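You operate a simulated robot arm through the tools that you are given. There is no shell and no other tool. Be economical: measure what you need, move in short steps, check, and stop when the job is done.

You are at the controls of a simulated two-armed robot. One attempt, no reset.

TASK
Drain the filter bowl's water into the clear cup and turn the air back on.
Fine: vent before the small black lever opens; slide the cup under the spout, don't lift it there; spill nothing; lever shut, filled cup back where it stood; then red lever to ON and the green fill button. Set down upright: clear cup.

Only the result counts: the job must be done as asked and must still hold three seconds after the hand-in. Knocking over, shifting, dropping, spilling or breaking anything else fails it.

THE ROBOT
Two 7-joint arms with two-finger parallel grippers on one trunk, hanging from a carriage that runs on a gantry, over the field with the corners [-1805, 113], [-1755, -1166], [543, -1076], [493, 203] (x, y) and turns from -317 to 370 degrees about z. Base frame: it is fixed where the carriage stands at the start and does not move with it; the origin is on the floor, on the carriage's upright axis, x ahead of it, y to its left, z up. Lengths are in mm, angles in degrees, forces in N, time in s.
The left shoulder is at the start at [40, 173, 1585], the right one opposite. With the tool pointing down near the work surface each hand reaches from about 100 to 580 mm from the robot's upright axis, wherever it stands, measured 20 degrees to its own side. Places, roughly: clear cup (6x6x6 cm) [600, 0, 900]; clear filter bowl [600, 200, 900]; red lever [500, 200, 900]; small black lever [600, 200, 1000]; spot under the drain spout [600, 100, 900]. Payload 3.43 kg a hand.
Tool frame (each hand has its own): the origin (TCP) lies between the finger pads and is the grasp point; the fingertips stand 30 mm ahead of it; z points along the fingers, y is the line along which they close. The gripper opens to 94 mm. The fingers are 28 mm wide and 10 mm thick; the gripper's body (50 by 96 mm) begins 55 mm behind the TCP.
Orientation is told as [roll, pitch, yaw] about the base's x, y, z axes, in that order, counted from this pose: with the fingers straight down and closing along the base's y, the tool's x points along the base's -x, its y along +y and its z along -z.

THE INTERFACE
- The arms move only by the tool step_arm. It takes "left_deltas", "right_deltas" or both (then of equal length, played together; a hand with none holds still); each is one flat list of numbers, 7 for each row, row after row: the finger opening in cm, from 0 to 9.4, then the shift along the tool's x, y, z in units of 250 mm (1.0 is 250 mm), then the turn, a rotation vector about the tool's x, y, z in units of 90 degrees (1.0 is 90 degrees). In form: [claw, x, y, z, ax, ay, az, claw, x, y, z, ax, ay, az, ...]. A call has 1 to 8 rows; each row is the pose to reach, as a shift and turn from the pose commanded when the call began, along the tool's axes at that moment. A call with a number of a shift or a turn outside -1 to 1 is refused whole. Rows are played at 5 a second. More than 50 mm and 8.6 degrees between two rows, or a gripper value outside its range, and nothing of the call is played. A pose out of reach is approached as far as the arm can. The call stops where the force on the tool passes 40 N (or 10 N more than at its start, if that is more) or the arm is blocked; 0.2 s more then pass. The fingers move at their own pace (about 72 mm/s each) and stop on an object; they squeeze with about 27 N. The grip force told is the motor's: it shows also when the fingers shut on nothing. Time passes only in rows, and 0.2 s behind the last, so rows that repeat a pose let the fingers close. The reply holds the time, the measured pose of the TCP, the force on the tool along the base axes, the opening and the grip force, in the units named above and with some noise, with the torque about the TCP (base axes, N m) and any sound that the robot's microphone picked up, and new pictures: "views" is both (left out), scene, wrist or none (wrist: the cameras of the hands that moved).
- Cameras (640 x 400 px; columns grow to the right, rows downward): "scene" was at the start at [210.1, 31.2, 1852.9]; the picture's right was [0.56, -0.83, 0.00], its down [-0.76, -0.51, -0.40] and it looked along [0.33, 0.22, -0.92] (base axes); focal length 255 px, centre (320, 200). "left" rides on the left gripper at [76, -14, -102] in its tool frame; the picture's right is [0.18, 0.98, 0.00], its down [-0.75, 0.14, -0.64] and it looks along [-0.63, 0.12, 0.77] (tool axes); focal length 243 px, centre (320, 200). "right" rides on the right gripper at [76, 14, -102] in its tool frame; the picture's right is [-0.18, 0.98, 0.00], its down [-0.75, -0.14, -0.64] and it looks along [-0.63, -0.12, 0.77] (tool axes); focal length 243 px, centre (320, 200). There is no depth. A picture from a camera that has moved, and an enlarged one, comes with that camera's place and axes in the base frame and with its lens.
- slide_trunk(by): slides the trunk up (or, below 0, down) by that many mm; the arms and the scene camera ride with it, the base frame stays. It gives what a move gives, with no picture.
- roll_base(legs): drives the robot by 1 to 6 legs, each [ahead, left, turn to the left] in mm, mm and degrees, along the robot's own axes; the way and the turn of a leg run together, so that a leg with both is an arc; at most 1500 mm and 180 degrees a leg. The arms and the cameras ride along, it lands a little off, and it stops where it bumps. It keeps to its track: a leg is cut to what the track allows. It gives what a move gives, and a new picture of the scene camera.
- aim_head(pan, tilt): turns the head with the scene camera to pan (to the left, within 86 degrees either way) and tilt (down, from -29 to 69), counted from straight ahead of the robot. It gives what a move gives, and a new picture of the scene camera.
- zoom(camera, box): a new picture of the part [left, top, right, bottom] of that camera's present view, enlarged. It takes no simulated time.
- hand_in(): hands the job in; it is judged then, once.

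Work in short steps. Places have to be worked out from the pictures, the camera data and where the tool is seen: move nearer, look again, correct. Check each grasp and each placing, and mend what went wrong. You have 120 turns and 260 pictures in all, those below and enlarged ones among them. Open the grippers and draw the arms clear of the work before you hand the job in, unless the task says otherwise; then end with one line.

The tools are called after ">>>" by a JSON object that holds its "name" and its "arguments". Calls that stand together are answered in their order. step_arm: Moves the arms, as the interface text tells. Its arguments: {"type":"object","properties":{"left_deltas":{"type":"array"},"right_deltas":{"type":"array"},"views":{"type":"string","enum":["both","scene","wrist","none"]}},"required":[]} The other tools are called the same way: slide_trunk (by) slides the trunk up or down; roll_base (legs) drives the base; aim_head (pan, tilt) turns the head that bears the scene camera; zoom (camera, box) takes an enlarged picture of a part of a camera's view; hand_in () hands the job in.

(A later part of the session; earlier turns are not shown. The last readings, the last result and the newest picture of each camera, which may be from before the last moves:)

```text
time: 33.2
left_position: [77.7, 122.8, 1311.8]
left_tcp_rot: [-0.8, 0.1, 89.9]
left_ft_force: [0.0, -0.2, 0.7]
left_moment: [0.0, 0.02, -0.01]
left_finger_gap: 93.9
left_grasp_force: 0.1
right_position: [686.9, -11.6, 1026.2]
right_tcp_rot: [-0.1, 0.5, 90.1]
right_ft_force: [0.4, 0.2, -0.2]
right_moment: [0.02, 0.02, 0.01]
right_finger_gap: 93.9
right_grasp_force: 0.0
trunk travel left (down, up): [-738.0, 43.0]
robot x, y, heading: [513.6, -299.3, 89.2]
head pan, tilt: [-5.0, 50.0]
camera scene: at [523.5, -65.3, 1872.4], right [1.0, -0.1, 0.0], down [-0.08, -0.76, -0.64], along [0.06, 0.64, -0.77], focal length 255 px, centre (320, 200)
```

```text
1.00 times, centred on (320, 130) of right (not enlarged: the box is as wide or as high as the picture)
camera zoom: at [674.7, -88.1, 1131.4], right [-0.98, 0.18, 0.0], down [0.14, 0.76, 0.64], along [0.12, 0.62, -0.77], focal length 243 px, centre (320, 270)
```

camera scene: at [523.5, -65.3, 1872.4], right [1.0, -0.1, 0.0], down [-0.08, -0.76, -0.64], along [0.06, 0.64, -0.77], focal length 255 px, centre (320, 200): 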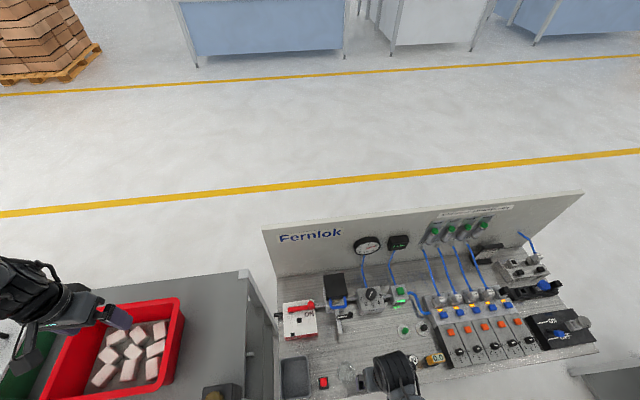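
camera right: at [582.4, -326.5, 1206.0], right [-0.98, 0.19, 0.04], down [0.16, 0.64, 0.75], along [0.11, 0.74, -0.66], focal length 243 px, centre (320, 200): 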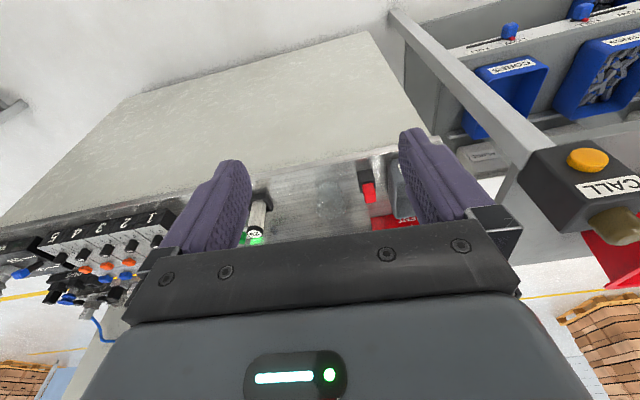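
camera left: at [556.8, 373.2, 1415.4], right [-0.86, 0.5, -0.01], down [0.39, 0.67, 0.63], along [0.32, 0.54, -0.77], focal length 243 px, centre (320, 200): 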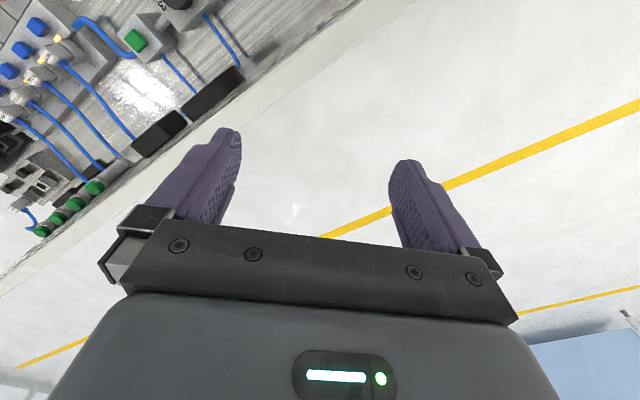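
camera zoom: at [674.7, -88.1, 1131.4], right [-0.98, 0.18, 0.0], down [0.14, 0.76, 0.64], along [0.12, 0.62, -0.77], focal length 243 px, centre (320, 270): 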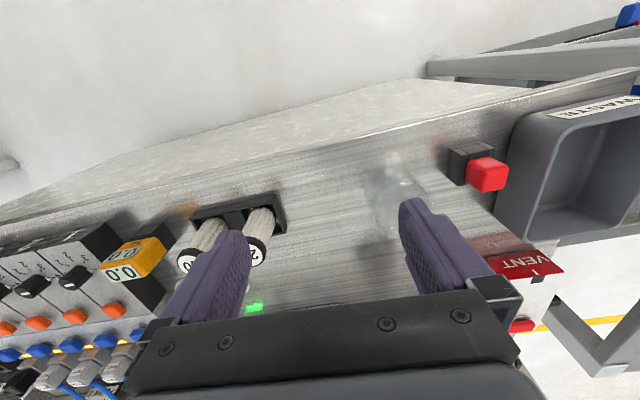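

The hands are fine. Bench top ≈860, cup ≈(619,29) spanning 860–920, spout tip ≈(610,132,939), black knob ≈(647,177,982) about pivot (605,176). Now bring the left hand over toward the red lever, staying high.

>>> {"name": "step_arm", "arguments": {"left_deltas": [9.4, 0, -0.08, 0.04, 0, 0, 0, 9.4, 0, -0.2, 0.1, 0, 0, 0, 9.4, 0, -0.34, 0.17, 0, 0, 0, 9.4, 0, -0.48, 0.24, 0, 0, 0, 9.4, 0, -0.62, 0.31, 0, 0, 0, 9.4, 0, -0.76, 0.38, 0, 0, 0, 9.4, 0, -0.88, 0.44, 0, 0, 0, 9.4, 0, -0.96, 0.48, 0, 0, 0], "views": "none"}}

>>> {"name": "step_arm", "arguments": {"left_deltas": [9.4, 0, -0.08, 0.02, 0, 0, -0.03, 9.4, 0, -0.2, 0.06, 0, 0, -0.1, 9.4, 0, -0.3, 0.1, 0, 0, -0.17, 9.4, 0, -0.4, 0.12, 0, 0, -0.24, 9.4, 0, -0.5, 0.16, 0, 0, -0.31, 9.4, 0, -0.56, 0.2, 0, 0, -0.38, 9.4, 0, -0.6, 0.22, 0, 0, -0.45, 9.4, 0, -0.6, 0.24, 0, 0, -0.5]}}

```text
time: 35.0
left_position: [293.4, 110.6, 1215.3]
left_tcp_rot: [-0.9, 0.0, 89.9]
left_ft_force: [0.1, -0.2, -0.3]
left_moment: [-0.02, 0.0, -0.01]
left_finger_gap: 94.0
left_grasp_force: 0.0
left hand out of reach, approached as far as the arm can: row 7, 8
right_position: [688.1, -13.1, 1025.5]
right_tcp_rot: [-0.1, 0.5, 90.1]
right_ft_force: [0.2, 0.4, -0.1]
right_moment: [-0.02, -0.03, 0.0]
right_finger_gap: 93.8
right_grasp_force: 0.0
trunk travel left (down, up): [-738.0, 43.0]
robot x, y, heading: [512.5, -300.7, 89.5]
head pan, tilt: [-5.0, 50.0]
```

```text
time: 36.8
left_position: [129.7, 130.5, 1233.1]
left_tcp_rot: [-2.8, 1.9, 129.9]
left_ft_force: [0.5, 0.6, -0.6]
left_moment: [-0.01, 0.01, 0.03]
left_finger_gap: 93.8
left_grasp_force: 0.0
left hand out of reach, approached as far as the arm can: row 1, 2, 3, 4, 5, 6, 7, 8
right_position: [688.4, -12.8, 1026.5]
right_tcp_rot: [0.0, 0.4, 90.1]
right_ft_force: [0.2, -0.1, 0.6]
right_moment: [-0.05, 0.04, -0.03]
right_finger_gap: 93.9
right_grasp_force: 0.0
trunk travel left (down, up): [-738.0, 43.0]
robot x, y, heading: [512.3, -297.8, 89.4]
head pan, tilt: [-5.0, 50.0]
camera scene: at [523.6, -64.9, 1872.6], right [1.0, -0.1, 0.0], down [-0.08, -0.76, -0.64], along [0.06, 0.64, -0.77], focal length 255 px, centre (320, 200)
camera left: at [184.9, 81.2, 1338.1], right [-0.63, -0.77, -0.04], down [-0.63, 0.48, 0.61], along [-0.45, 0.41, -0.79], focal length 243 px, centre (320, 200)
```

scene: 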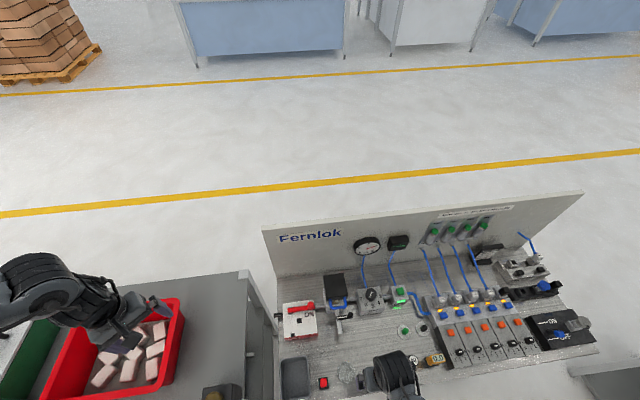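
left: 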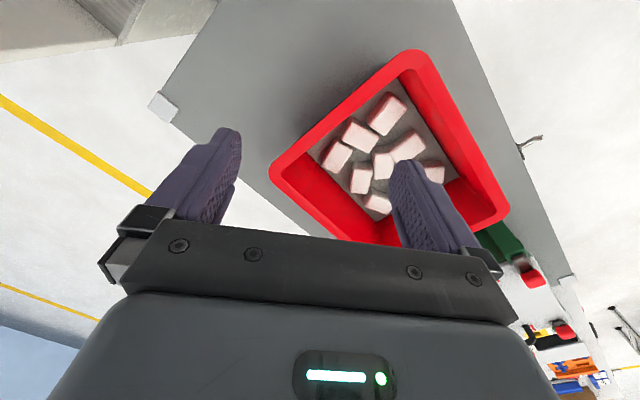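

The left arm is awkward inward at this height. The right arm works well at ~170 mm to its side, so I shift the robot left so that the red lever lies in the right hand's comfortable zone.

>>> {"name": "roll_base", "arguments": {"legs": [[60, 150, 0]]}}

>>> {"name": "step_arm", "arguments": {"right_deltas": [4, 0, 0, 0, 0, 0, -0.04, 4, 0, 0, 0, 0, 0, -0.12, 4, 0, 0, 0, 0, 0, -0.2, 4, 0, 0, 0, 0, 0, -0.28, 4, 0, 0, 0, 0, 0, -0.36, 4, 0, 0, 0, 0, 0, -0.44, 4, 0, 0, 0, 0, 0, -0.5]}}

```text
time: 38.2
left_position: [-17.8, 193.3, 1232.9]
left_tcp_rot: [-2.9, 1.9, 129.7]
left_ft_force: [0.2, 0.4, -1.6]
left_moment: [0.01, -0.01, -0.01]
left_finger_gap: 94.0
left_grasp_force: 0.1
right_position: [538.9, 49.7, 1026.7]
right_tcp_rot: [-0.2, 0.6, 90.0]
right_ft_force: [-0.1, 0.1, 0.3]
right_moment: [-0.01, 0.0, -0.06]
right_finger_gap: 94.2
right_grasp_force: 0.0
trunk travel left (down, up): [-738.0, 43.0]
robot x, y, heading: [363.2, -238.4, 89.2]
head pan, tilt: [-5.0, 50.0]
camera scene: at [375.0, -2.5, 1872.4], right [0.99, -0.1, 0.0], down [-0.08, -0.76, -0.64], along [0.06, 0.64, -0.77], focal length 255 px, centre (320, 200)
```

scene: 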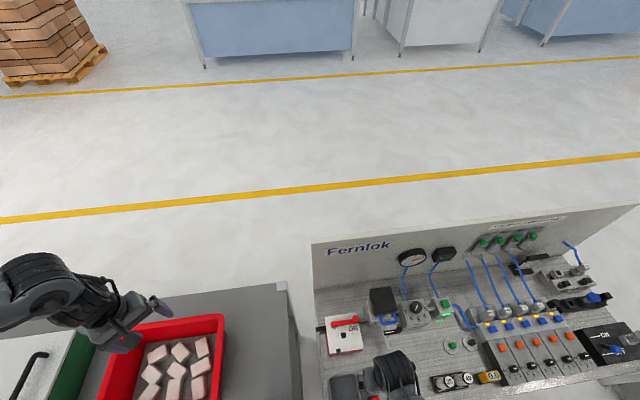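

```text
time: 39.8
left_position: [-18.0, 192.3, 1233.2]
left_tcp_rot: [-2.7, 2.0, 129.7]
left_ft_force: [0.1, -0.1, 0.1]
left_moment: [0.03, -0.02, 0.0]
left_finger_gap: 93.8
left_grasp_force: 0.1
right_position: [538.8, 51.4, 1027.9]
right_tcp_rot: [0.2, 0.5, 135.2]
right_ft_force: [-0.1, -0.3, 0.0]
right_moment: [0.02, -0.01, 0.02]
right_finger_gap: 40.2
right_grasp_force: 0.1
trunk travel left (down, up): [-738.0, 43.0]
robot x, y, heading: [360.9, -237.8, 89.0]
head pan, tilt: [-5.0, 50.0]
camera scene: at [375.1, -2.5, 1872.3], right [0.99, -0.1, 0.0], down [-0.08, -0.76, -0.64], along [0.07, 0.64, -0.77], focal length 255 px, centre (320, 200)
camera right: at [584.1, -13.4, 1131.5], right [-0.82, -0.57, 0.0], down [-0.44, 0.64, 0.64], along [-0.36, 0.52, -0.77], focal length 243 px, centre (320, 200)
```

scene: 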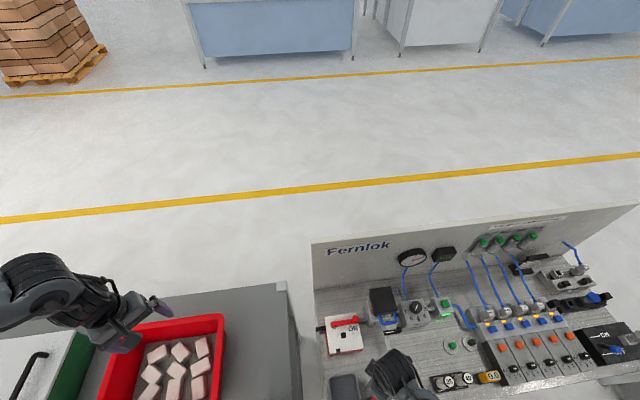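
right: 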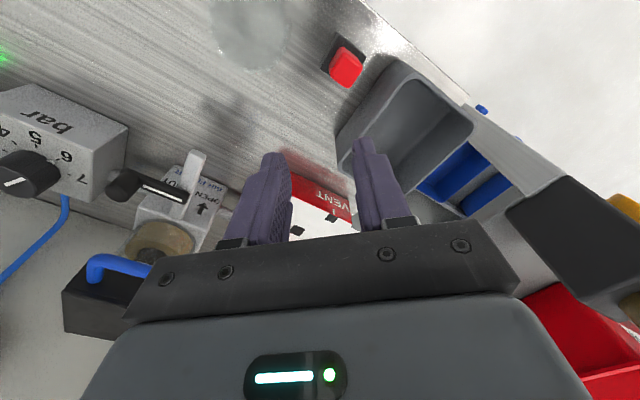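

Right hand is now near. The black cover (left edge x≈571, top 1042) is close to the red knob, so I'll grasp with closing along y (yaw 180). Zoom on the red lever from the present viewpoint.

>>> {"name": "zoom", "arguments": {"camera": "scene", "box": [315, 280, 415, 360]}}

>>> {"name": "zoom", "arguments": {"camera": "right", "box": [240, 130, 400, 250]}}

```text
5.00 times, centred on (365, 320) of scene
camera zoom: at [375.1, -2.5, 1872.3], right [0.99, -0.1, 0.0], down [-0.08, -0.76, -0.64], along [0.07, 0.64, -0.77], focal length 1275 px, centre (95, -400)
```

zoom: 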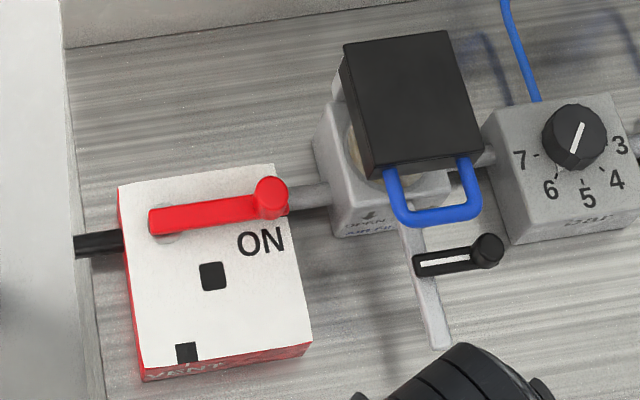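

```text
3.33 times, centred on (320, 190) of right
camera zoom: at [584.1, -13.4, 1131.5], right [-0.82, -0.57, 0.0], down [-0.44, 0.64, 0.64], along [-0.36, 0.52, -0.77], focal length 809 px, centre (320, 233)
```

zoom: 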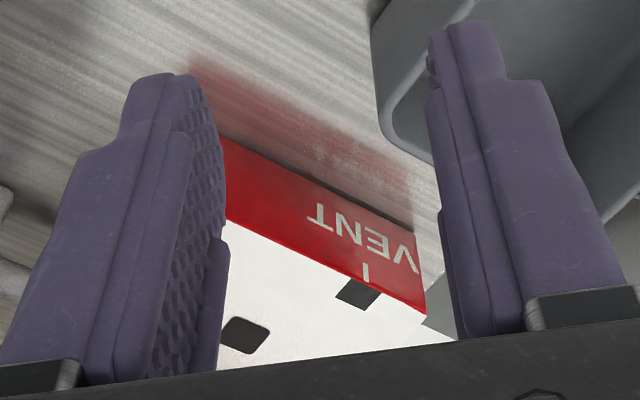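

Red knob ≈(520,234,~940), box top ≈921. I'll push with closed fingers at yaw 90 (camera toward the robot, clear of the cover). Rotate back and close, moving x to 512.

>>> {"name": "step_arm", "arguments": {"right_deltas": [0, 0, 0, 0, 0, 0, 0.04, 0, 0, 0, 0, 0, 0, 0.12, 0, -0.02, 0.02, 0, 0, 0, 0.2, 0, -0.04, 0.04, 0, 0, 0, 0.28, 0, -0.07, 0.07, 0, 0, 0, 0.36, 0, -0.1, 0.1, 0, 0, 0, 0.44, 0, -0.1, 0.1, 0, 0, 0, 0.5], "views": "none"}}

```text
time: 41.4
left_position: [-17.3, 193.4, 1231.9]
left_tcp_rot: [-2.7, 2.0, 129.8]
left_ft_force: [0.9, 0.6, -0.1]
left_moment: [-0.03, 0.02, -0.02]
left_finger_gap: 94.0
left_grasp_force: 0.0
right_position: [504.9, 50.4, 1026.0]
right_tcp_rot: [0.0, 0.5, 90.0]
right_ft_force: [-0.2, -0.2, -0.3]
right_moment: [0.02, 0.0, -0.03]
right_finger_gap: 0.0
right_grasp_force: 27.4
trunk travel left (down, up): [-738.0, 43.0]
robot x, y, heading: [364.5, -240.5, 89.2]
head pan, tilt: [-5.0, 50.0]
```

>>> {"name": "step_arm", "arguments": {"right_deltas": [0, -0.06, 0, 0, 0, 0, 0, 0, -0.18, 0, 0, 0, 0, 0, 0, -0.32, 0, 0, 0, 0, 0, 0, -0.46, -0.01, 0, 0, 0, 0, 0, -0.6, -0.02, 0, 0, 0, 0, 0, -0.74, -0.03, 0, 0, 0, 0, 0, -0.84, -0.03, 0, 0, 0, 0, 0, -0.888, -0.03, 0.0, 0, 0, 0]}}

>>> {"name": "zoom", "arguments": {"camera": "scene", "box": [315, 280, 415, 360]}}

```text
time: 43.2
left_position: [-18.4, 192.5, 1233.3]
left_tcp_rot: [-2.6, 2.0, 129.7]
left_ft_force: [-0.5, -0.3, -0.4]
left_moment: [-0.03, -0.01, 0.02]
left_finger_gap: 94.1
left_grasp_force: 0.0
right_position: [510.4, 272.6, 1023.3]
right_tcp_rot: [-0.2, 0.4, 90.0]
right_ft_force: [0.3, 0.2, 0.6]
right_moment: [-0.01, 0.03, 0.01]
right_finger_gap: 0.0
right_grasp_force: 26.7
trunk travel left (down, up): [-738.0, 43.0]
robot x, y, heading: [364.7, -236.9, 89.3]
head pan, tilt: [-5.0, 50.0]
camera scene: at [375.1, -2.5, 1872.4], right [0.99, -0.1, 0.0], down [-0.08, -0.76, -0.64], along [0.07, 0.64, -0.77], focal length 255 px, centre (320, 200)
camera right: at [497.3, 197.6, 1128.0], right [-0.98, 0.18, 0.0], down [0.14, 0.76, 0.64], along [0.12, 0.62, -0.77], focal length 243 px, centre (320, 200)
```

scene: 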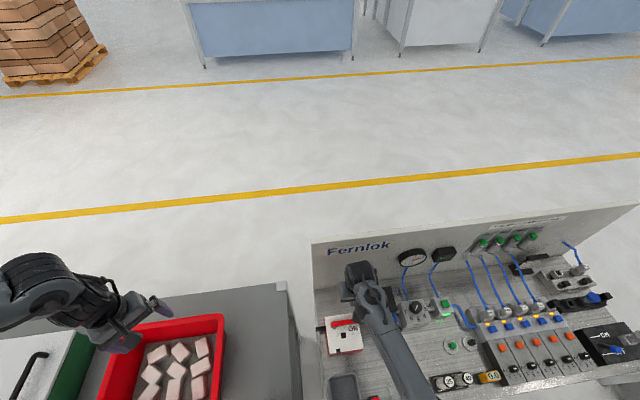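
right: 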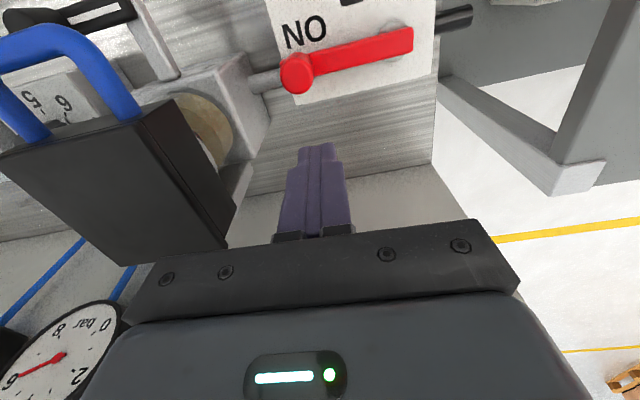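

```text
5.00 times, centred on (365, 320) of scene
camera zoom: at [375.1, -2.5, 1872.4], right [0.99, -0.1, 0.0], down [-0.08, -0.76, -0.64], along [0.07, 0.64, -0.77], focal length 1275 px, centre (95, -400)
```

zoom: 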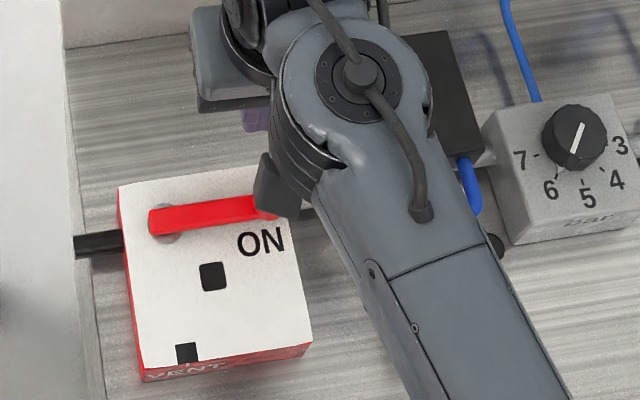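

Wrist view confirms knob at about (520,233). Lower so the tips come to about z 930, just behind the knob, and check.

>>> {"name": "step_arm", "arguments": {"right_deltas": [0, 0, -0.01, 0.05, 0, 0, 0, 0, 0, -0.01, 0.12, 0, 0, 0, 0, 0, -0.01, 0.19, 0, 0, 0, 0, 0, -0.01, 0.24, 0, 0, 0, 0, 0, -0.01, 0.26, 0, 0, 0], "views": "wrist"}}

>>> {"name": "zoom", "arguments": {"camera": "right", "box": [220, 0, 420, 250]}}

```text
time: 44.4
left_position: [-17.3, 191.6, 1231.6]
left_tcp_rot: [-2.7, 2.0, 129.8]
left_ft_force: [-0.1, -0.3, -0.7]
left_moment: [-0.04, -0.01, -0.02]
left_finger_gap: 94.1
left_grasp_force: 0.1
right_position: [512.9, 270.5, 960.0]
right_tcp_rot: [-0.1, 0.5, 89.9]
right_ft_force: [-0.1, 0.1, 0.4]
right_moment: [0.02, -0.04, 0.0]
right_finger_gap: 0.2
right_grasp_force: 26.6
trunk travel left (down, up): [-738.0, 43.0]
robot x, y, heading: [362.1, -239.2, 89.3]
head pan, tilt: [-5.0, 50.0]
camera right: at [500.7, 195.8, 1063.5], right [-0.98, 0.18, 0.0], down [0.14, 0.76, 0.64], along [0.12, 0.62, -0.77], focal length 243 px, centre (320, 200)
```

right: 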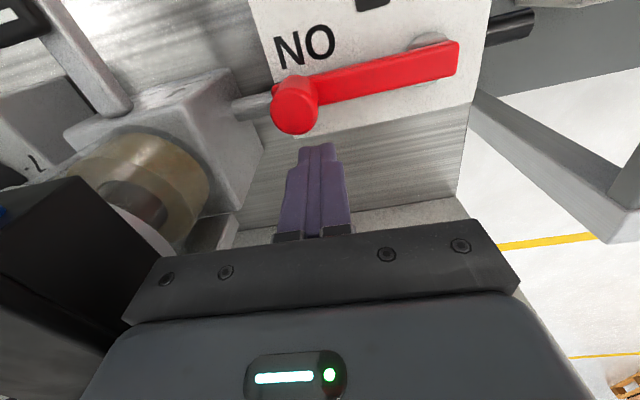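

```text
1.60 times, centred on (320, 125) of right
camera zoom: at [500.7, 195.8, 1063.5], right [-0.98, 0.18, 0.0], down [0.14, 0.76, 0.64], along [0.12, 0.62, -0.77], focal length 388 px, centre (320, 320)
```

zoom: 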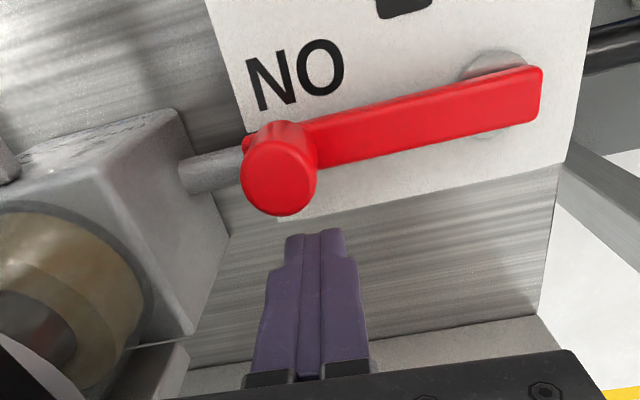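

Triangulating two wrist views: knob top ≈960, at (518,231), pivot ≈(449,226). I raise the tips to 940 and push the knob toward −y along its arc.

>>> {"name": "step_arm", "arguments": {"right_deltas": [0, 0, 0, -0.04, 0, 0, 0, 0, 0.034, 0, -0.04, 0, 0, 0, 0, 0.082, 0, -0.04, 0, 0, 0, 0, 0.13, 0.008, -0.04, 0, 0, 0, 0, 0.178, 0.008, -0.04, 0, 0, 0, 0, 0.222, 0.004, -0.04, 0, 0, 0, 0, 0.27, -0.004, -0.04, 0, 0, 0, 0, 0.294, 0, -0.04, 0, 0, 0], "views": "wrist"}}

```text
time: 46.2
left_position: [-17.0, 193.1, 1232.0]
left_tcp_rot: [-2.6, 1.9, 129.7]
left_ft_force: [-0.1, -0.8, -1.2]
left_moment: [0.0, 0.02, 0.0]
left_finger_gap: 94.0
left_grasp_force: 0.1
right_position: [514.6, 196.6, 968.8]
right_tcp_rot: [-0.1, 0.6, 90.0]
right_ft_force: [0.5, -0.1, 0.2]
right_moment: [0.01, -0.02, 0.03]
right_finger_gap: 0.0
right_grasp_force: 26.9
trunk travel left (down, up): [-738.0, 43.0]
robot x, y, heading: [366.0, -234.8, 89.3]
head pan, tilt: [-5.0, 50.0]
camera right: at [501.6, 121.4, 1074.6], right [-0.98, 0.18, 0.0], down [0.14, 0.76, 0.63], along [0.12, 0.62, -0.77], focal length 243 px, centre (320, 200)
```

right: 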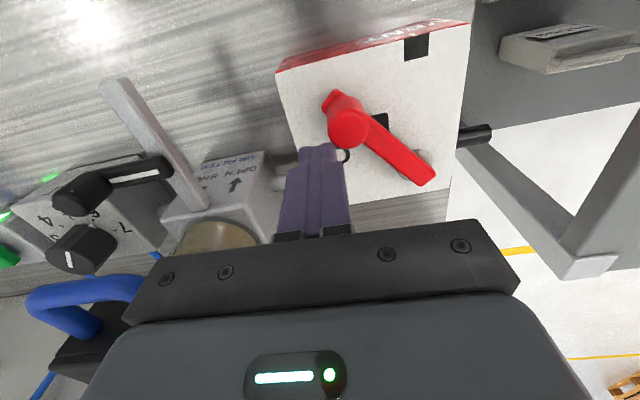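

The lever swings freely, about halfway. I continue round the arc, pushing from the +x side at the end.

>>> {"name": "step_arm", "arguments": {"right_deltas": [0, 0.032, 0.016, 0, 0, 0, 0, 0, 0.068, 0.044, 0, 0, 0, 0, 0, 0.1, 0.08, 0, 0, 0, 0, 0, 0.124, 0.12, 0, 0, 0, 0, 0, 0.14, 0.16, 0, 0, 0, 0, 0, 0.148, 0.184, 0, 0, 0, 0], "views": "wrist"}}

>>> {"name": "zoom", "arguments": {"camera": "right", "box": [220, 0, 540, 200]}}

>>> {"name": "zoom", "arguments": {"camera": "scene", "box": [320, 220, 480, 340]}}

```text
time: 47.6
left_position: [-17.2, 193.9, 1232.5]
left_tcp_rot: [-2.7, 2.0, 129.7]
left_ft_force: [-0.5, 0.9, -0.2]
left_moment: [0.02, -0.07, -0.03]
left_finger_gap: 94.0
left_grasp_force: 0.0
right_position: [470.5, 161.2, 971.6]
right_tcp_rot: [-0.3, 0.4, 89.8]
right_ft_force: [5.4, 4.1, -2.3]
right_moment: [0.1, -0.21, -0.02]
right_finger_gap: 0.0
right_grasp_force: 27.2
trunk travel left (down, up): [-738.0, 43.0]
robot x, y, heading: [367.2, -236.8, 89.2]
head pan, tilt: [-5.0, 50.0]
camera right: at [457.2, 85.3, 1075.7], right [-0.98, 0.19, -0.01], down [0.14, 0.76, 0.64], along [0.12, 0.62, -0.77], focal length 243 px, centre (320, 200)
```

right: 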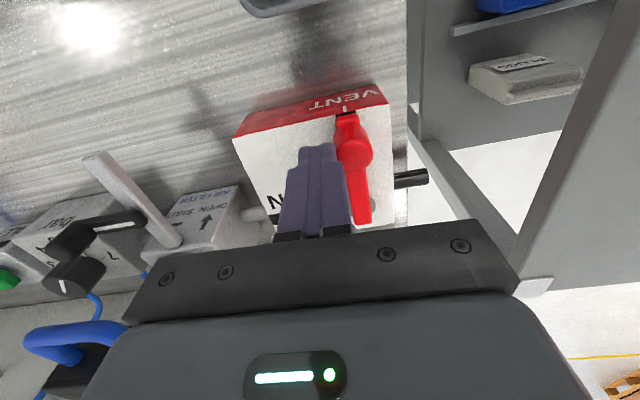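

```text
2.00 times, centred on (380, 100) of right
camera zoom: at [457.2, 85.3, 1075.7], right [-0.98, 0.19, -0.01], down [0.14, 0.76, 0.64], along [0.12, 0.62, -0.77], focal length 485 px, centre (200, 400)
```

zoom: 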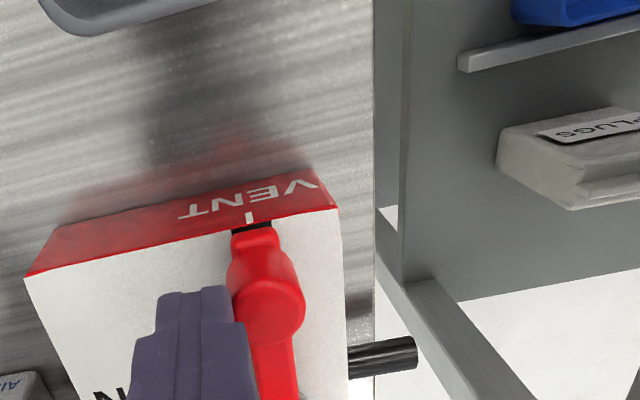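

```text
3.33 times, centred on (400, 280) of scene
camera zoom: at [375.5, -2.3, 1872.4], right [0.99, -0.1, 0.0], down [-0.08, -0.76, -0.64], along [0.07, 0.64, -0.77], focal length 850 px, centre (53, -67)
```

zoom: 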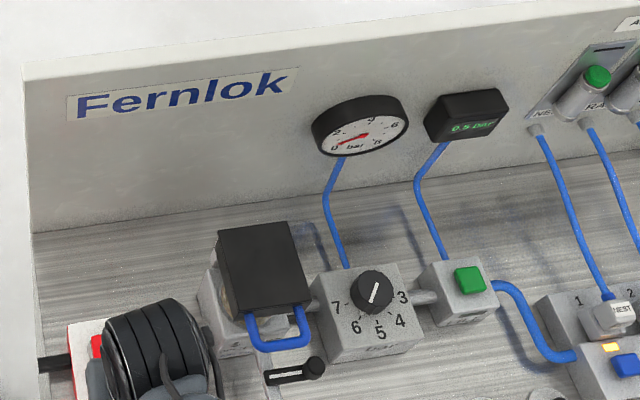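

The gauge falls (0.5 bar and dropping). A small extra push to the stop, then lift away toward +x and up.

>>> {"name": "step_arm", "arguments": {"right_deltas": [0, 0, 0.02, 0, 0, 0, 0, 0, 0, 0.03, 0, 0, 0, 0], "views": "none"}}

>>> {"name": "step_arm", "arguments": {"right_deltas": [0, 0, -0.03, 0, 0, 0, 0, 0, 0.04, -0.06, -0.04, 0, 0, 0, 0, 0.1, -0.08, -0.14, 0, 0, 0, 0, 0.22, -0.08, -0.2, 0, 0, 0, 0, 0.38, -0.08, -0.2, 0, 0, 0, 0, 0.52, -0.08, -0.2, 0, 0, 0, 0, 0.6, -0.08, -0.2, 0, 0, 0], "views": "scene"}}

>>> {"name": "zoom", "arguments": {"camera": "scene", "box": [320, 220, 480, 340]}}

```text
time: 48.2
left_position: [-12.1, 193.1, 1230.4]
left_tcp_rot: [-2.9, 2.0, 129.7]
left_ft_force: [0.2, -1.1, 0.3]
left_moment: [0.0, 0.02, 0.0]
left_finger_gap: 94.2
left_grasp_force: 0.0
right_position: [469.3, 159.9, 971.6]
right_tcp_rot: [-0.5, 0.5, 89.7]
right_ft_force: [27.5, -1.5, 12.3]
right_moment: [-0.08, -0.61, 0.07]
right_finger_gap: 0.0
right_grasp_force: 26.5
trunk travel left (down, up): [-738.0, 43.0]
robot x, y, heading: [367.9, -238.2, 89.0]
head pan, tilt: [-5.0, 50.0]
```

```text
time: 49.8
left_position: [-17.8, 192.2, 1232.6]
left_tcp_rot: [-2.7, 2.0, 129.8]
left_ft_force: [0.5, -0.4, 1.1]
left_moment: [0.0, -0.02, -0.02]
left_finger_gap: 93.8
left_grasp_force: 0.0
right_position: [479.0, 11.5, 1022.8]
right_tcp_rot: [-0.1, 0.5, 90.1]
right_ft_force: [0.6, -0.5, -1.0]
right_moment: [-0.01, -0.02, 0.0]
right_finger_gap: 0.0
right_grasp_force: 27.3
trunk travel left (down, up): [-738.0, 43.0]
robot x, y, heading: [366.2, -237.4, 89.1]
head pan, tilt: [-5.0, 50.0]
camera scene: at [375.1, -2.6, 1872.3], right [0.99, -0.1, 0.0], down [-0.08, -0.76, -0.64], along [0.07, 0.64, -0.77], focal length 255 px, centre (320, 200)
```

scene: 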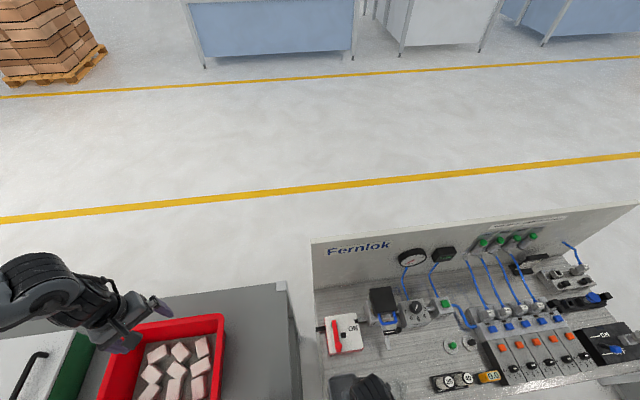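

```text
3.33 times, centred on (400, 280) of scene
camera zoom: at [375.1, -2.6, 1872.3], right [0.99, -0.1, 0.0], down [-0.08, -0.76, -0.64], along [0.07, 0.64, -0.77], focal length 850 px, centre (53, -67)
```

zoom: 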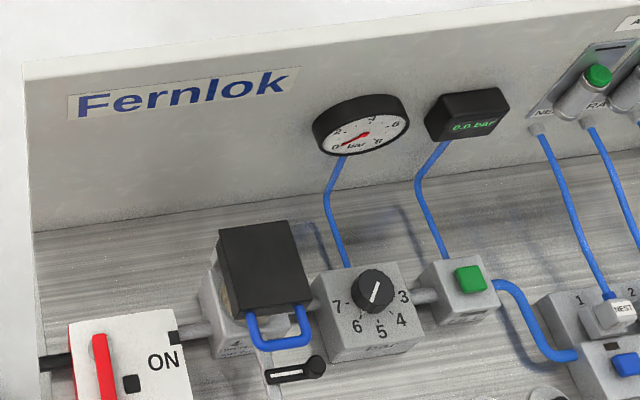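

Pressure is 0.0 bar: vented. Now for the cup: back the robot off and shift right, so a tilted right hand can hold the cup from the front.

>>> {"name": "roll_base", "arguments": {"legs": [[-165, -85, 0]]}}

>>> {"name": "step_arm", "arguments": {"right_deltas": [7.5, 0, -0.05, 0, 0, -0.04, 0, 7.5, 0, -0.1, 0.02, 0, -0.12, 0, 7.5, 0, -0.15, 0.05, 0, -0.2, 0, 7.5, 0, -0.2, 0.08, 0, -0.28, 0, 7.5, 0, -0.22, 0.1, 0, -0.36, 0, 7.5, 0, -0.22, 0.1, 0, -0.44, 0, 7.5, 0, -0.22, 0.1, 0, -0.5, 0]}}

```text
time: 51.4
left_position: [68.3, 29.8, 1231.7]
left_tcp_rot: [-2.7, 2.0, 129.5]
left_ft_force: [0.0, 0.4, -0.2]
left_moment: [-0.02, -0.01, -0.02]
left_finger_gap: 94.0
left_grasp_force: 0.0
right_position: [565.5, -155.3, 1021.7]
right_tcp_rot: [0.0, 0.6, 89.8]
right_ft_force: [-0.3, 0.3, -0.3]
right_moment: [-0.02, -0.01, 0.0]
right_finger_gap: 0.1
right_grasp_force: 27.0
trunk travel left (down, up): [-738.0, 43.0]
robot x, y, heading: [451.7, -402.7, 89.1]
head pan, tilt: [-5.0, 50.0]
camera scene: at [460.9, -167.6, 1872.3], right [0.99, -0.1, 0.0], down [-0.08, -0.76, -0.64], along [0.07, 0.64, -0.77], focal length 255 px, centre (320, 200)
```

scene: 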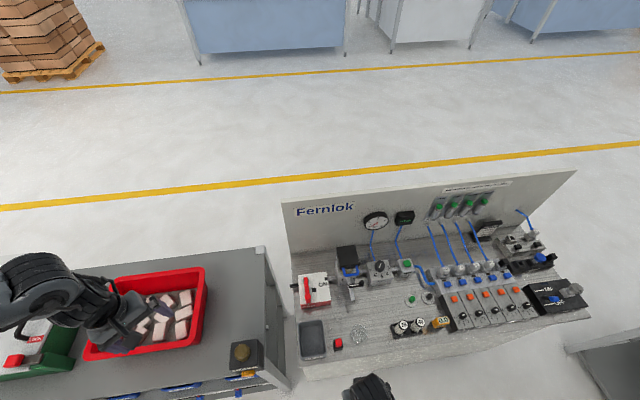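

```text
time: 53.0
left_position: [68.2, 30.3, 1232.0]
left_tcp_rot: [-2.7, 2.0, 129.5]
left_ft_force: [-0.4, -0.6, -0.7]
left_moment: [-0.01, 0.01, 0.0]
left_finger_gap: 94.0
left_grasp_force: 0.1
right_position: [621.5, -155.5, 997.5]
right_tcp_rot: [-0.2, -44.6, 89.9]
right_ft_force: [0.7, 0.5, 0.4]
right_moment: [-0.02, 0.01, 0.0]
right_finger_gap: 75.0
right_grasp_force: 0.0
trunk travel left (down, up): [-738.0, 43.0]
robot x, y, heading: [450.5, -398.4, 88.9]
head pan, tilt: [-5.0, 50.0]
camera scene: at [460.8, -167.6, 1872.3], right [0.99, -0.1, 0.0], down [-0.08, -0.76, -0.64], along [0.07, 0.64, -0.77], focal length 255 px, centre (320, 200)
camera right: at [607.2, -281.2, 1017.5], right [-0.98, 0.13, 0.13], down [0.14, 0.09, 0.99], along [0.12, 0.99, -0.1], focal length 243 px, centre (320, 200)
```

scene: 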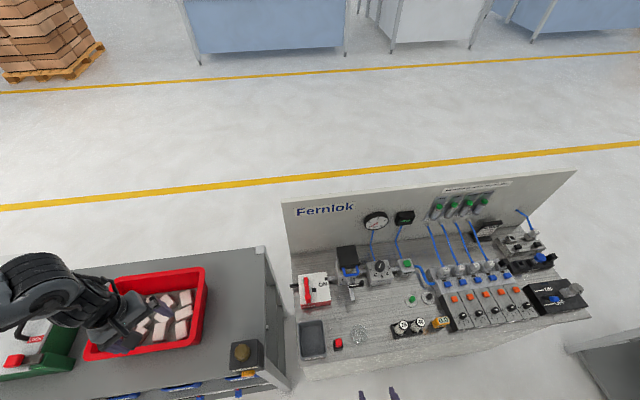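
right: 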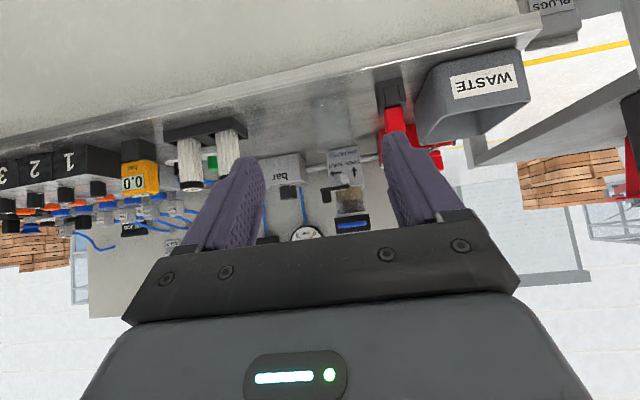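

The tilt works and the wrist camera gives an almost horizontal view (upside down). Zoom for the cup and spout.

>>> {"name": "zoom", "arguments": {"camera": "right", "box": [240, 60, 420, 240]}}

>>> {"name": "zoom", "arguments": {"camera": "scene", "box": [320, 240, 400, 360]}}

```text
2.22 times, centred on (330, 150) of right
camera zoom: at [607.2, -281.2, 1017.5], right [-0.98, 0.13, 0.13], down [0.14, 0.09, 0.99], along [0.12, 0.99, -0.1], focal length 539 px, centre (298, 311)
```

zoom: 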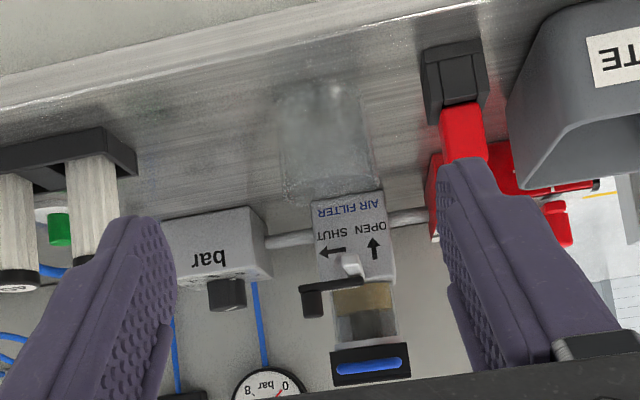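

```text
3.33 times, centred on (360, 300) of scene
camera zoom: at [460.8, -167.6, 1872.3], right [0.99, -0.1, 0.0], down [-0.08, -0.76, -0.64], along [0.07, 0.64, -0.77], focal length 850 px, centre (187, -133)
```

zoom: 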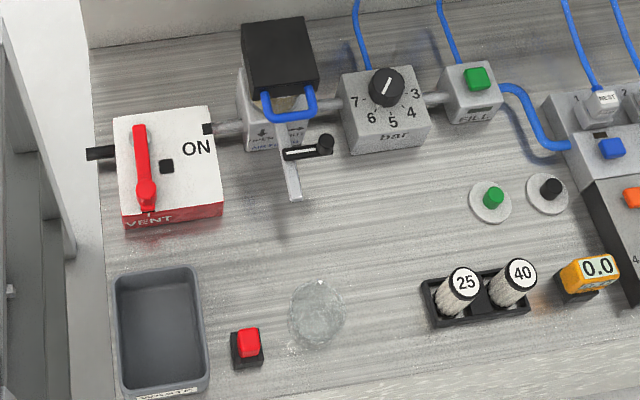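

Cup centre ≈(616,29), base ≈866, rim ≈929; spout tip ≈(611,132), underside ≈938. I approach along the tool axis: first to a pre-grasp.

>>> {"name": "step_arm", "arguments": {"right_deltas": [8, -0.05, 0.01, 0.06, 0, 0, 0, 8, -0.11, 0.02, 0.14, 0, 0, 0, 8, -0.18, 0.02, 0.22, 0, 0, 0, 8, -0.24, 0.02, 0.3, 0, 0, 0, 8, -0.26, 0.02, 0.35, 0, 0, 0, 8, -0.26, 0.02, 0.42, 0, 0, 0], "views": "wrist"}}

>>> {"name": "zoom", "arguments": {"camera": "right", "box": [200, 40, 440, 240]}}

```text
time: 54.4
left_position: [69.4, 29.7, 1232.2]
left_tcp_rot: [-2.6, 1.9, 129.5]
left_ft_force: [-0.1, 0.4, -0.3]
left_moment: [-0.01, -0.01, 0.02]
left_finger_gap: 94.1
left_grasp_force: 0.1
right_position: [612.0, -34.4, 968.3]
right_tcp_rot: [-0.1, -44.3, 90.0]
right_ft_force: [0.5, 0.5, 0.4]
right_moment: [0.0, 0.01, -0.02]
right_finger_gap: 80.0
right_grasp_force: 0.2
trunk travel left (down, up): [-738.0, 43.0]
robot x, y, heading: [450.7, -401.9, 89.1]
head pan, tilt: [-5.0, 50.0]
camera right: at [599.3, -160.0, 988.8], right [-0.98, 0.13, 0.13], down [0.14, 0.09, 0.99], along [0.12, 0.99, -0.11], focal length 243 px, centre (320, 200)
```

right: 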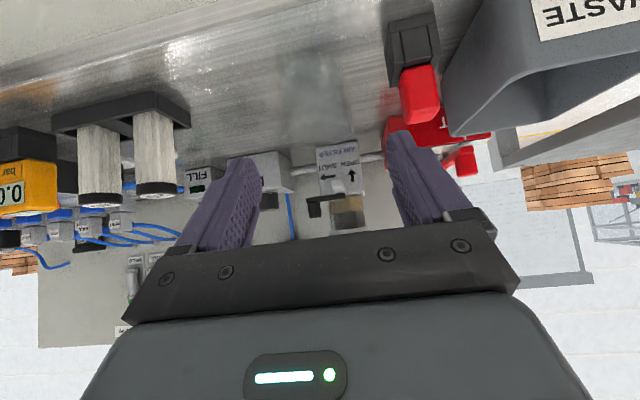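

```text
2.00 times, centred on (320, 140) of right
camera zoom: at [599.3, -160.0, 988.8], right [-0.98, 0.13, 0.13], down [0.14, 0.09, 0.99], along [0.12, 0.99, -0.11], focal length 485 px, centre (320, 320)
```

zoom: 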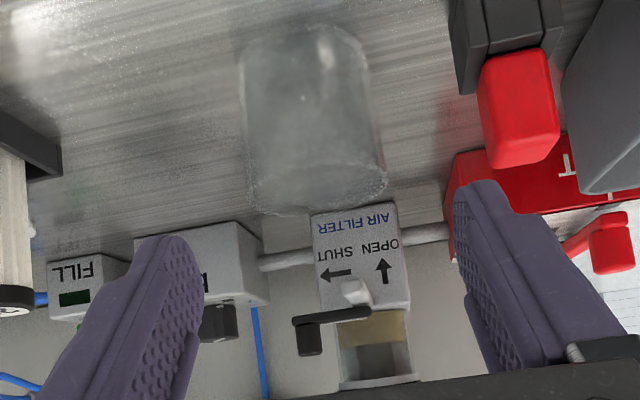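

Cup is centred between the fingers (x≈614). Advance along the tool axis to the cup, then look.

>>> {"name": "step_arm", "arguments": {"right_deltas": [8, 0, -0.006, 0.08, 0, 0, 0, 8, 0, -0.006, 0.17, 0, 0, 0, 8, 0, -0.006, 0.25, 0, 0, 0, 8, 0, -0.006, 0.31, 0, 0, 0, 8, 0, -0.006, 0.35, 0, 0, 0], "views": "both"}}

>>> {"name": "zoom", "arguments": {"camera": "scene", "box": [310, 270, 410, 380]}}

```text
time: 55.6
left_position: [68.9, 29.4, 1233.0]
left_tcp_rot: [-2.7, 1.9, 129.5]
left_ft_force: [-0.3, 0.3, 0.2]
left_moment: [-0.05, 0.0, 0.0]
left_finger_gap: 94.0
left_grasp_force: 0.0
right_position: [615.9, 25.1, 906.8]
right_tcp_rot: [-0.2, -44.5, 89.9]
right_ft_force: [0.2, -0.5, -0.8]
right_moment: [-0.01, 0.02, 0.0]
right_finger_gap: 79.9
right_grasp_force: 0.0
trunk travel left (down, up): [-738.0, 43.0]
robot x, y, heading: [446.2, -405.5, 89.0]
head pan, tilt: [-5.0, 50.0]
camera scene: at [460.8, -167.6, 1872.4], right [0.99, -0.1, 0.0], down [-0.08, -0.76, -0.64], along [0.07, 0.64, -0.77], focal length 255 px, centre (320, 200)
camera right: at [604.1, -100.5, 927.9], right [-0.98, 0.14, 0.13], down [0.14, 0.09, 0.99], along [0.12, 0.99, -0.1], focal length 243 px, centre (320, 200)
```

scene: 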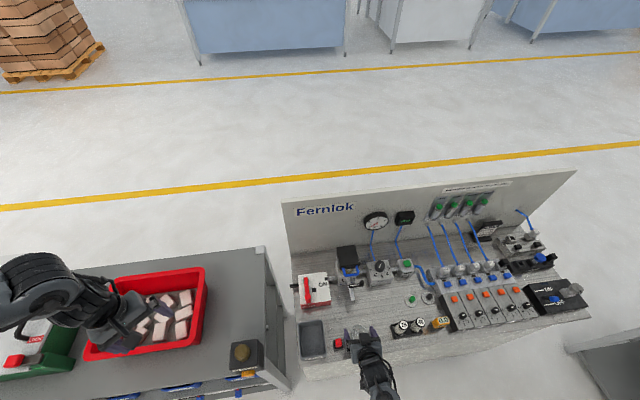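
right: 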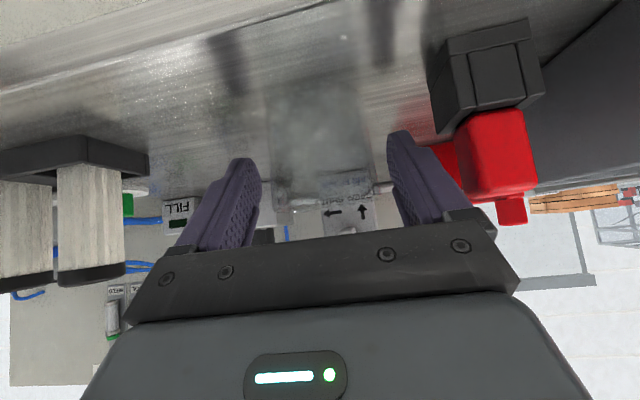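

```text
3.64 times, centred on (360, 325) of scene
camera zoom: at [460.8, -167.6, 1872.4], right [0.99, -0.1, 0.0], down [-0.08, -0.76, -0.64], along [0.07, 0.64, -0.77], focal length 927 px, centre (174, -254)
```

zoom: 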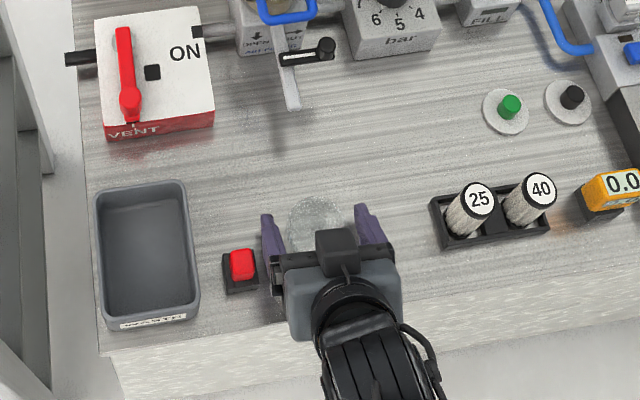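

Fingers straddle the cup, clear of the red button. Close on it.

>>> {"name": "step_arm", "arguments": {"right_deltas": [7, 0, 0, 0, 0, 0, 0, 6.2, 0, 0, 0, 0, 0, 0, 5.6, 0, 0, 0, 0, 0, 0, 5.2, 0, 0, 0, 0, 0, 0, 5.2, 0, 0, 0, 0, 0, 0], "views": "none"}}

```text
time: 56.8
left_position: [68.1, 29.2, 1231.3]
left_tcp_rot: [-2.7, 2.0, 129.5]
left_ft_force: [-0.9, 0.6, 0.2]
left_moment: [0.0, 0.0, 0.01]
left_finger_gap: 94.2
left_grasp_force: 0.1
right_position: [616.6, 25.7, 908.3]
right_tcp_rot: [-0.2, -44.6, 90.0]
right_ft_force: [0.0, 0.2, -1.4]
right_moment: [-0.01, -0.02, 0.0]
right_finger_gap: 57.9
right_grasp_force: 26.8
trunk travel left (down, up): [-738.0, 43.0]
robot x, y, heading: [446.8, -404.1, 89.1]
head pan, tilt: [-5.0, 50.0]
```

Gripped at 58 mm. Slide straight +y by 50 mm first, keeping it on the bench with a hair of downward bias.

>>> {"name": "step_arm", "arguments": {"right_deltas": [5.2, -0.016, 0.001, 0.018, 0, 0, 0, 5.2, -0.046, 0.003, 0.048, 0, 0, 0, 5.2, -0.085, 0.006, 0.087, 0, 0, 0, 5.2, -0.12, 0.009, 0.121, 0, 0, 0, 5.2, -0.141, 0.01, 0.142, 0, 0, 0], "views": "both"}}

>>> {"name": "zoom", "arguments": {"camera": "scene", "box": [310, 270, 410, 380]}}

```text
time: 58.0
left_position: [68.5, 29.8, 1232.0]
left_tcp_rot: [-2.7, 1.9, 129.5]
left_ft_force: [-0.3, 0.8, -0.2]
left_moment: [0.03, 0.01, -0.03]
left_finger_gap: 93.9
left_grasp_force: 0.1
right_position: [616.5, 77.8, 906.5]
right_tcp_rot: [-0.3, -44.5, 89.9]
right_ft_force: [-0.7, -4.2, 20.3]
right_moment: [0.25, 0.08, 0.0]
right_finger_gap: 58.3
right_grasp_force: 26.7
trunk travel left (down, up): [-738.0, 43.0]
robot x, y, heading: [445.8, -403.4, 89.1]
head pan, tilt: [-5.0, 50.0]
camera scene: at [461.0, -167.4, 1872.5], right [0.99, -0.1, 0.0], down [-0.08, -0.76, -0.64], along [0.07, 0.64, -0.77], focal length 255 px, centre (320, 200)
camera right: at [603.8, -49.2, 926.1], right [-0.98, 0.13, 0.13], down [0.14, 0.09, 0.99], along [0.12, 0.99, -0.1], focal length 243 px, centre (320, 200)
```

scene: 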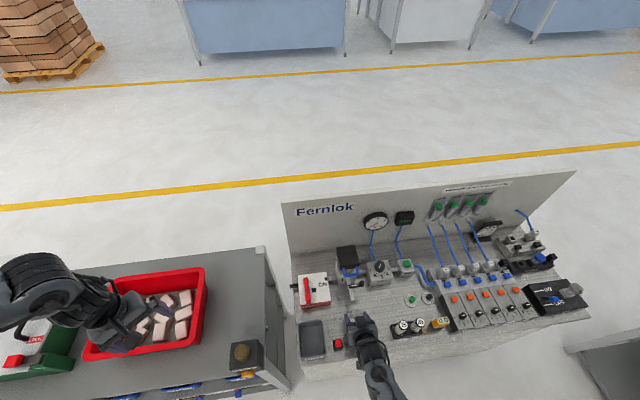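
right: 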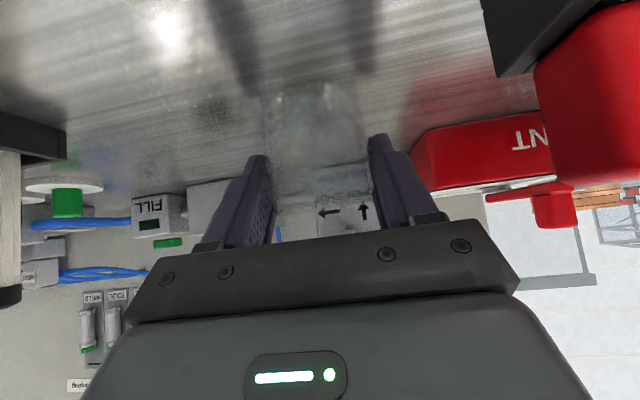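

```text
3.64 times, centred on (360, 325) of scene
camera zoom: at [461.0, -167.4, 1872.5], right [0.99, -0.1, 0.0], down [-0.08, -0.76, -0.64], along [0.07, 0.64, -0.77], focal length 927 px, centre (174, -254)
```

zoom: 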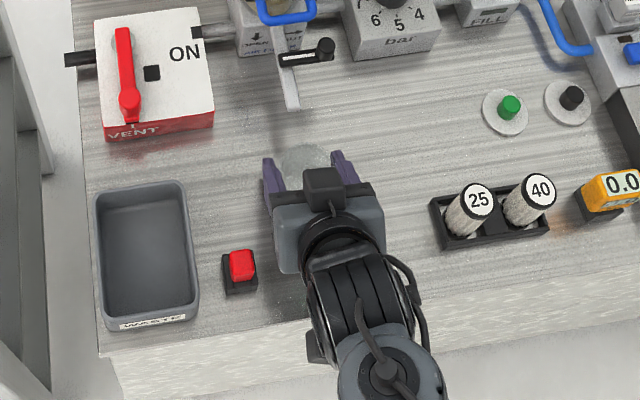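

Sliding well (pressed 20 N to the bench, so not lifted). Continue 48 mm, x −5, with a slightly lighter press.

>>> {"name": "step_arm", "arguments": {"right_deltas": [5.2, -0.018, 0.003, 0.015, 0, 0, 0, 5.2, -0.048, 0.008, 0.045, 0, 0, 0, 5.2, -0.085, 0.014, 0.082, 0, 0, 0, 5.2, -0.118, 0.02, 0.115, 0, 0, 0, 5.2, -0.138, 0.022, 0.134, 0, 0, 0], "views": "both"}}

>>> {"name": "zoom", "arguments": {"camera": "scene", "box": [320, 250, 400, 330]}}

>>> {"name": "zoom", "arguments": {"camera": "right", "box": [220, 40, 440, 240]}}

```text
time: 59.2
left_position: [68.9, 29.9, 1233.2]
left_tcp_rot: [-2.7, 1.9, 129.4]
left_ft_force: [0.1, -0.1, 0.4]
left_moment: [0.0, -0.01, 0.01]
left_finger_gap: 93.9
left_grasp_force: 0.1
right_position: [610.4, 124.0, 904.7]
right_tcp_rot: [-0.2, -44.4, 89.8]
right_ft_force: [0.7, -1.9, 8.7]
right_moment: [0.06, 0.02, -0.01]
right_finger_gap: 58.2
right_grasp_force: 26.9
trunk travel left (down, up): [-738.0, 43.0]
robot x, y, heading: [451.3, -403.2, 88.9]
head pan, tilt: [-5.0, 50.0]
camera scene: at [460.9, -167.5, 1872.3], right [0.99, -0.1, 0.0], down [-0.08, -0.76, -0.64], along [0.07, 0.64, -0.77], focal length 255 px, centre (320, 200)
camera right: at [597.5, -2.3, 926.1], right [-0.98, 0.14, 0.13], down [0.14, 0.09, 0.99], along [0.12, 0.99, -0.11], focal length 243 px, centre (320, 200)
```

scene: 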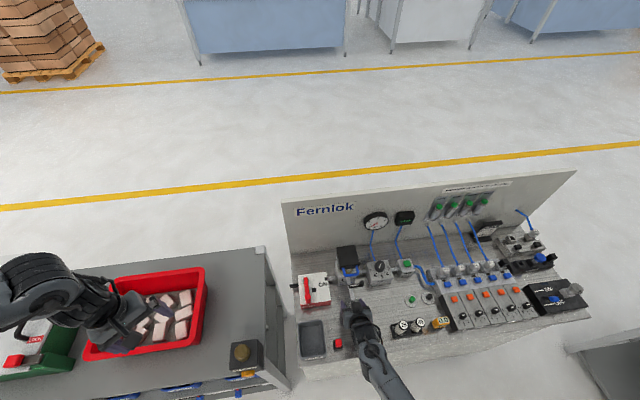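
right: 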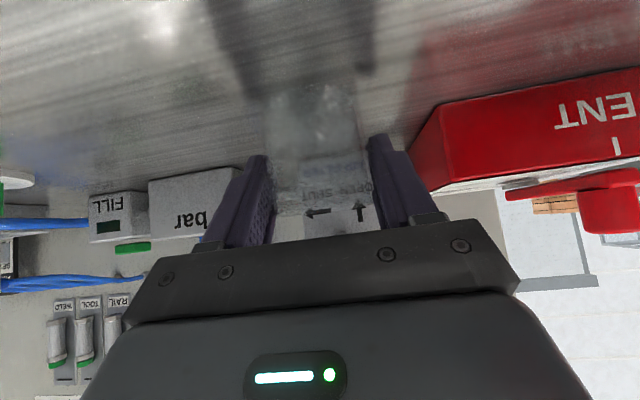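

```text
5.00 times, centred on (360, 290) of scene
camera zoom: at [460.9, -167.5, 1872.3], right [0.99, -0.1, 0.0], down [-0.08, -0.76, -0.64], along [0.07, 0.64, -0.77], focal length 1275 px, centre (120, -250)
```

zoom: 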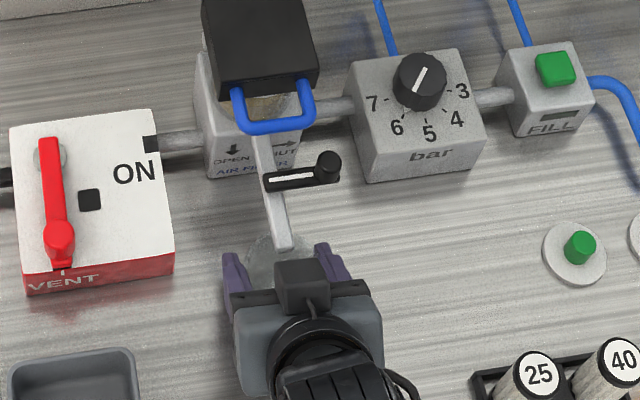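

```text
2.00 times, centred on (330, 140) of right
camera zoom: at [597.5, -2.3, 926.1], right [-0.98, 0.14, 0.13], down [0.14, 0.09, 0.99], along [0.12, 0.99, -0.11], focal length 485 px, centre (300, 320)
```

zoom: 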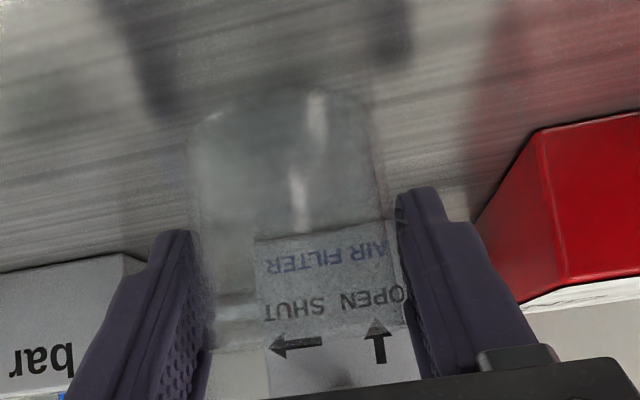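

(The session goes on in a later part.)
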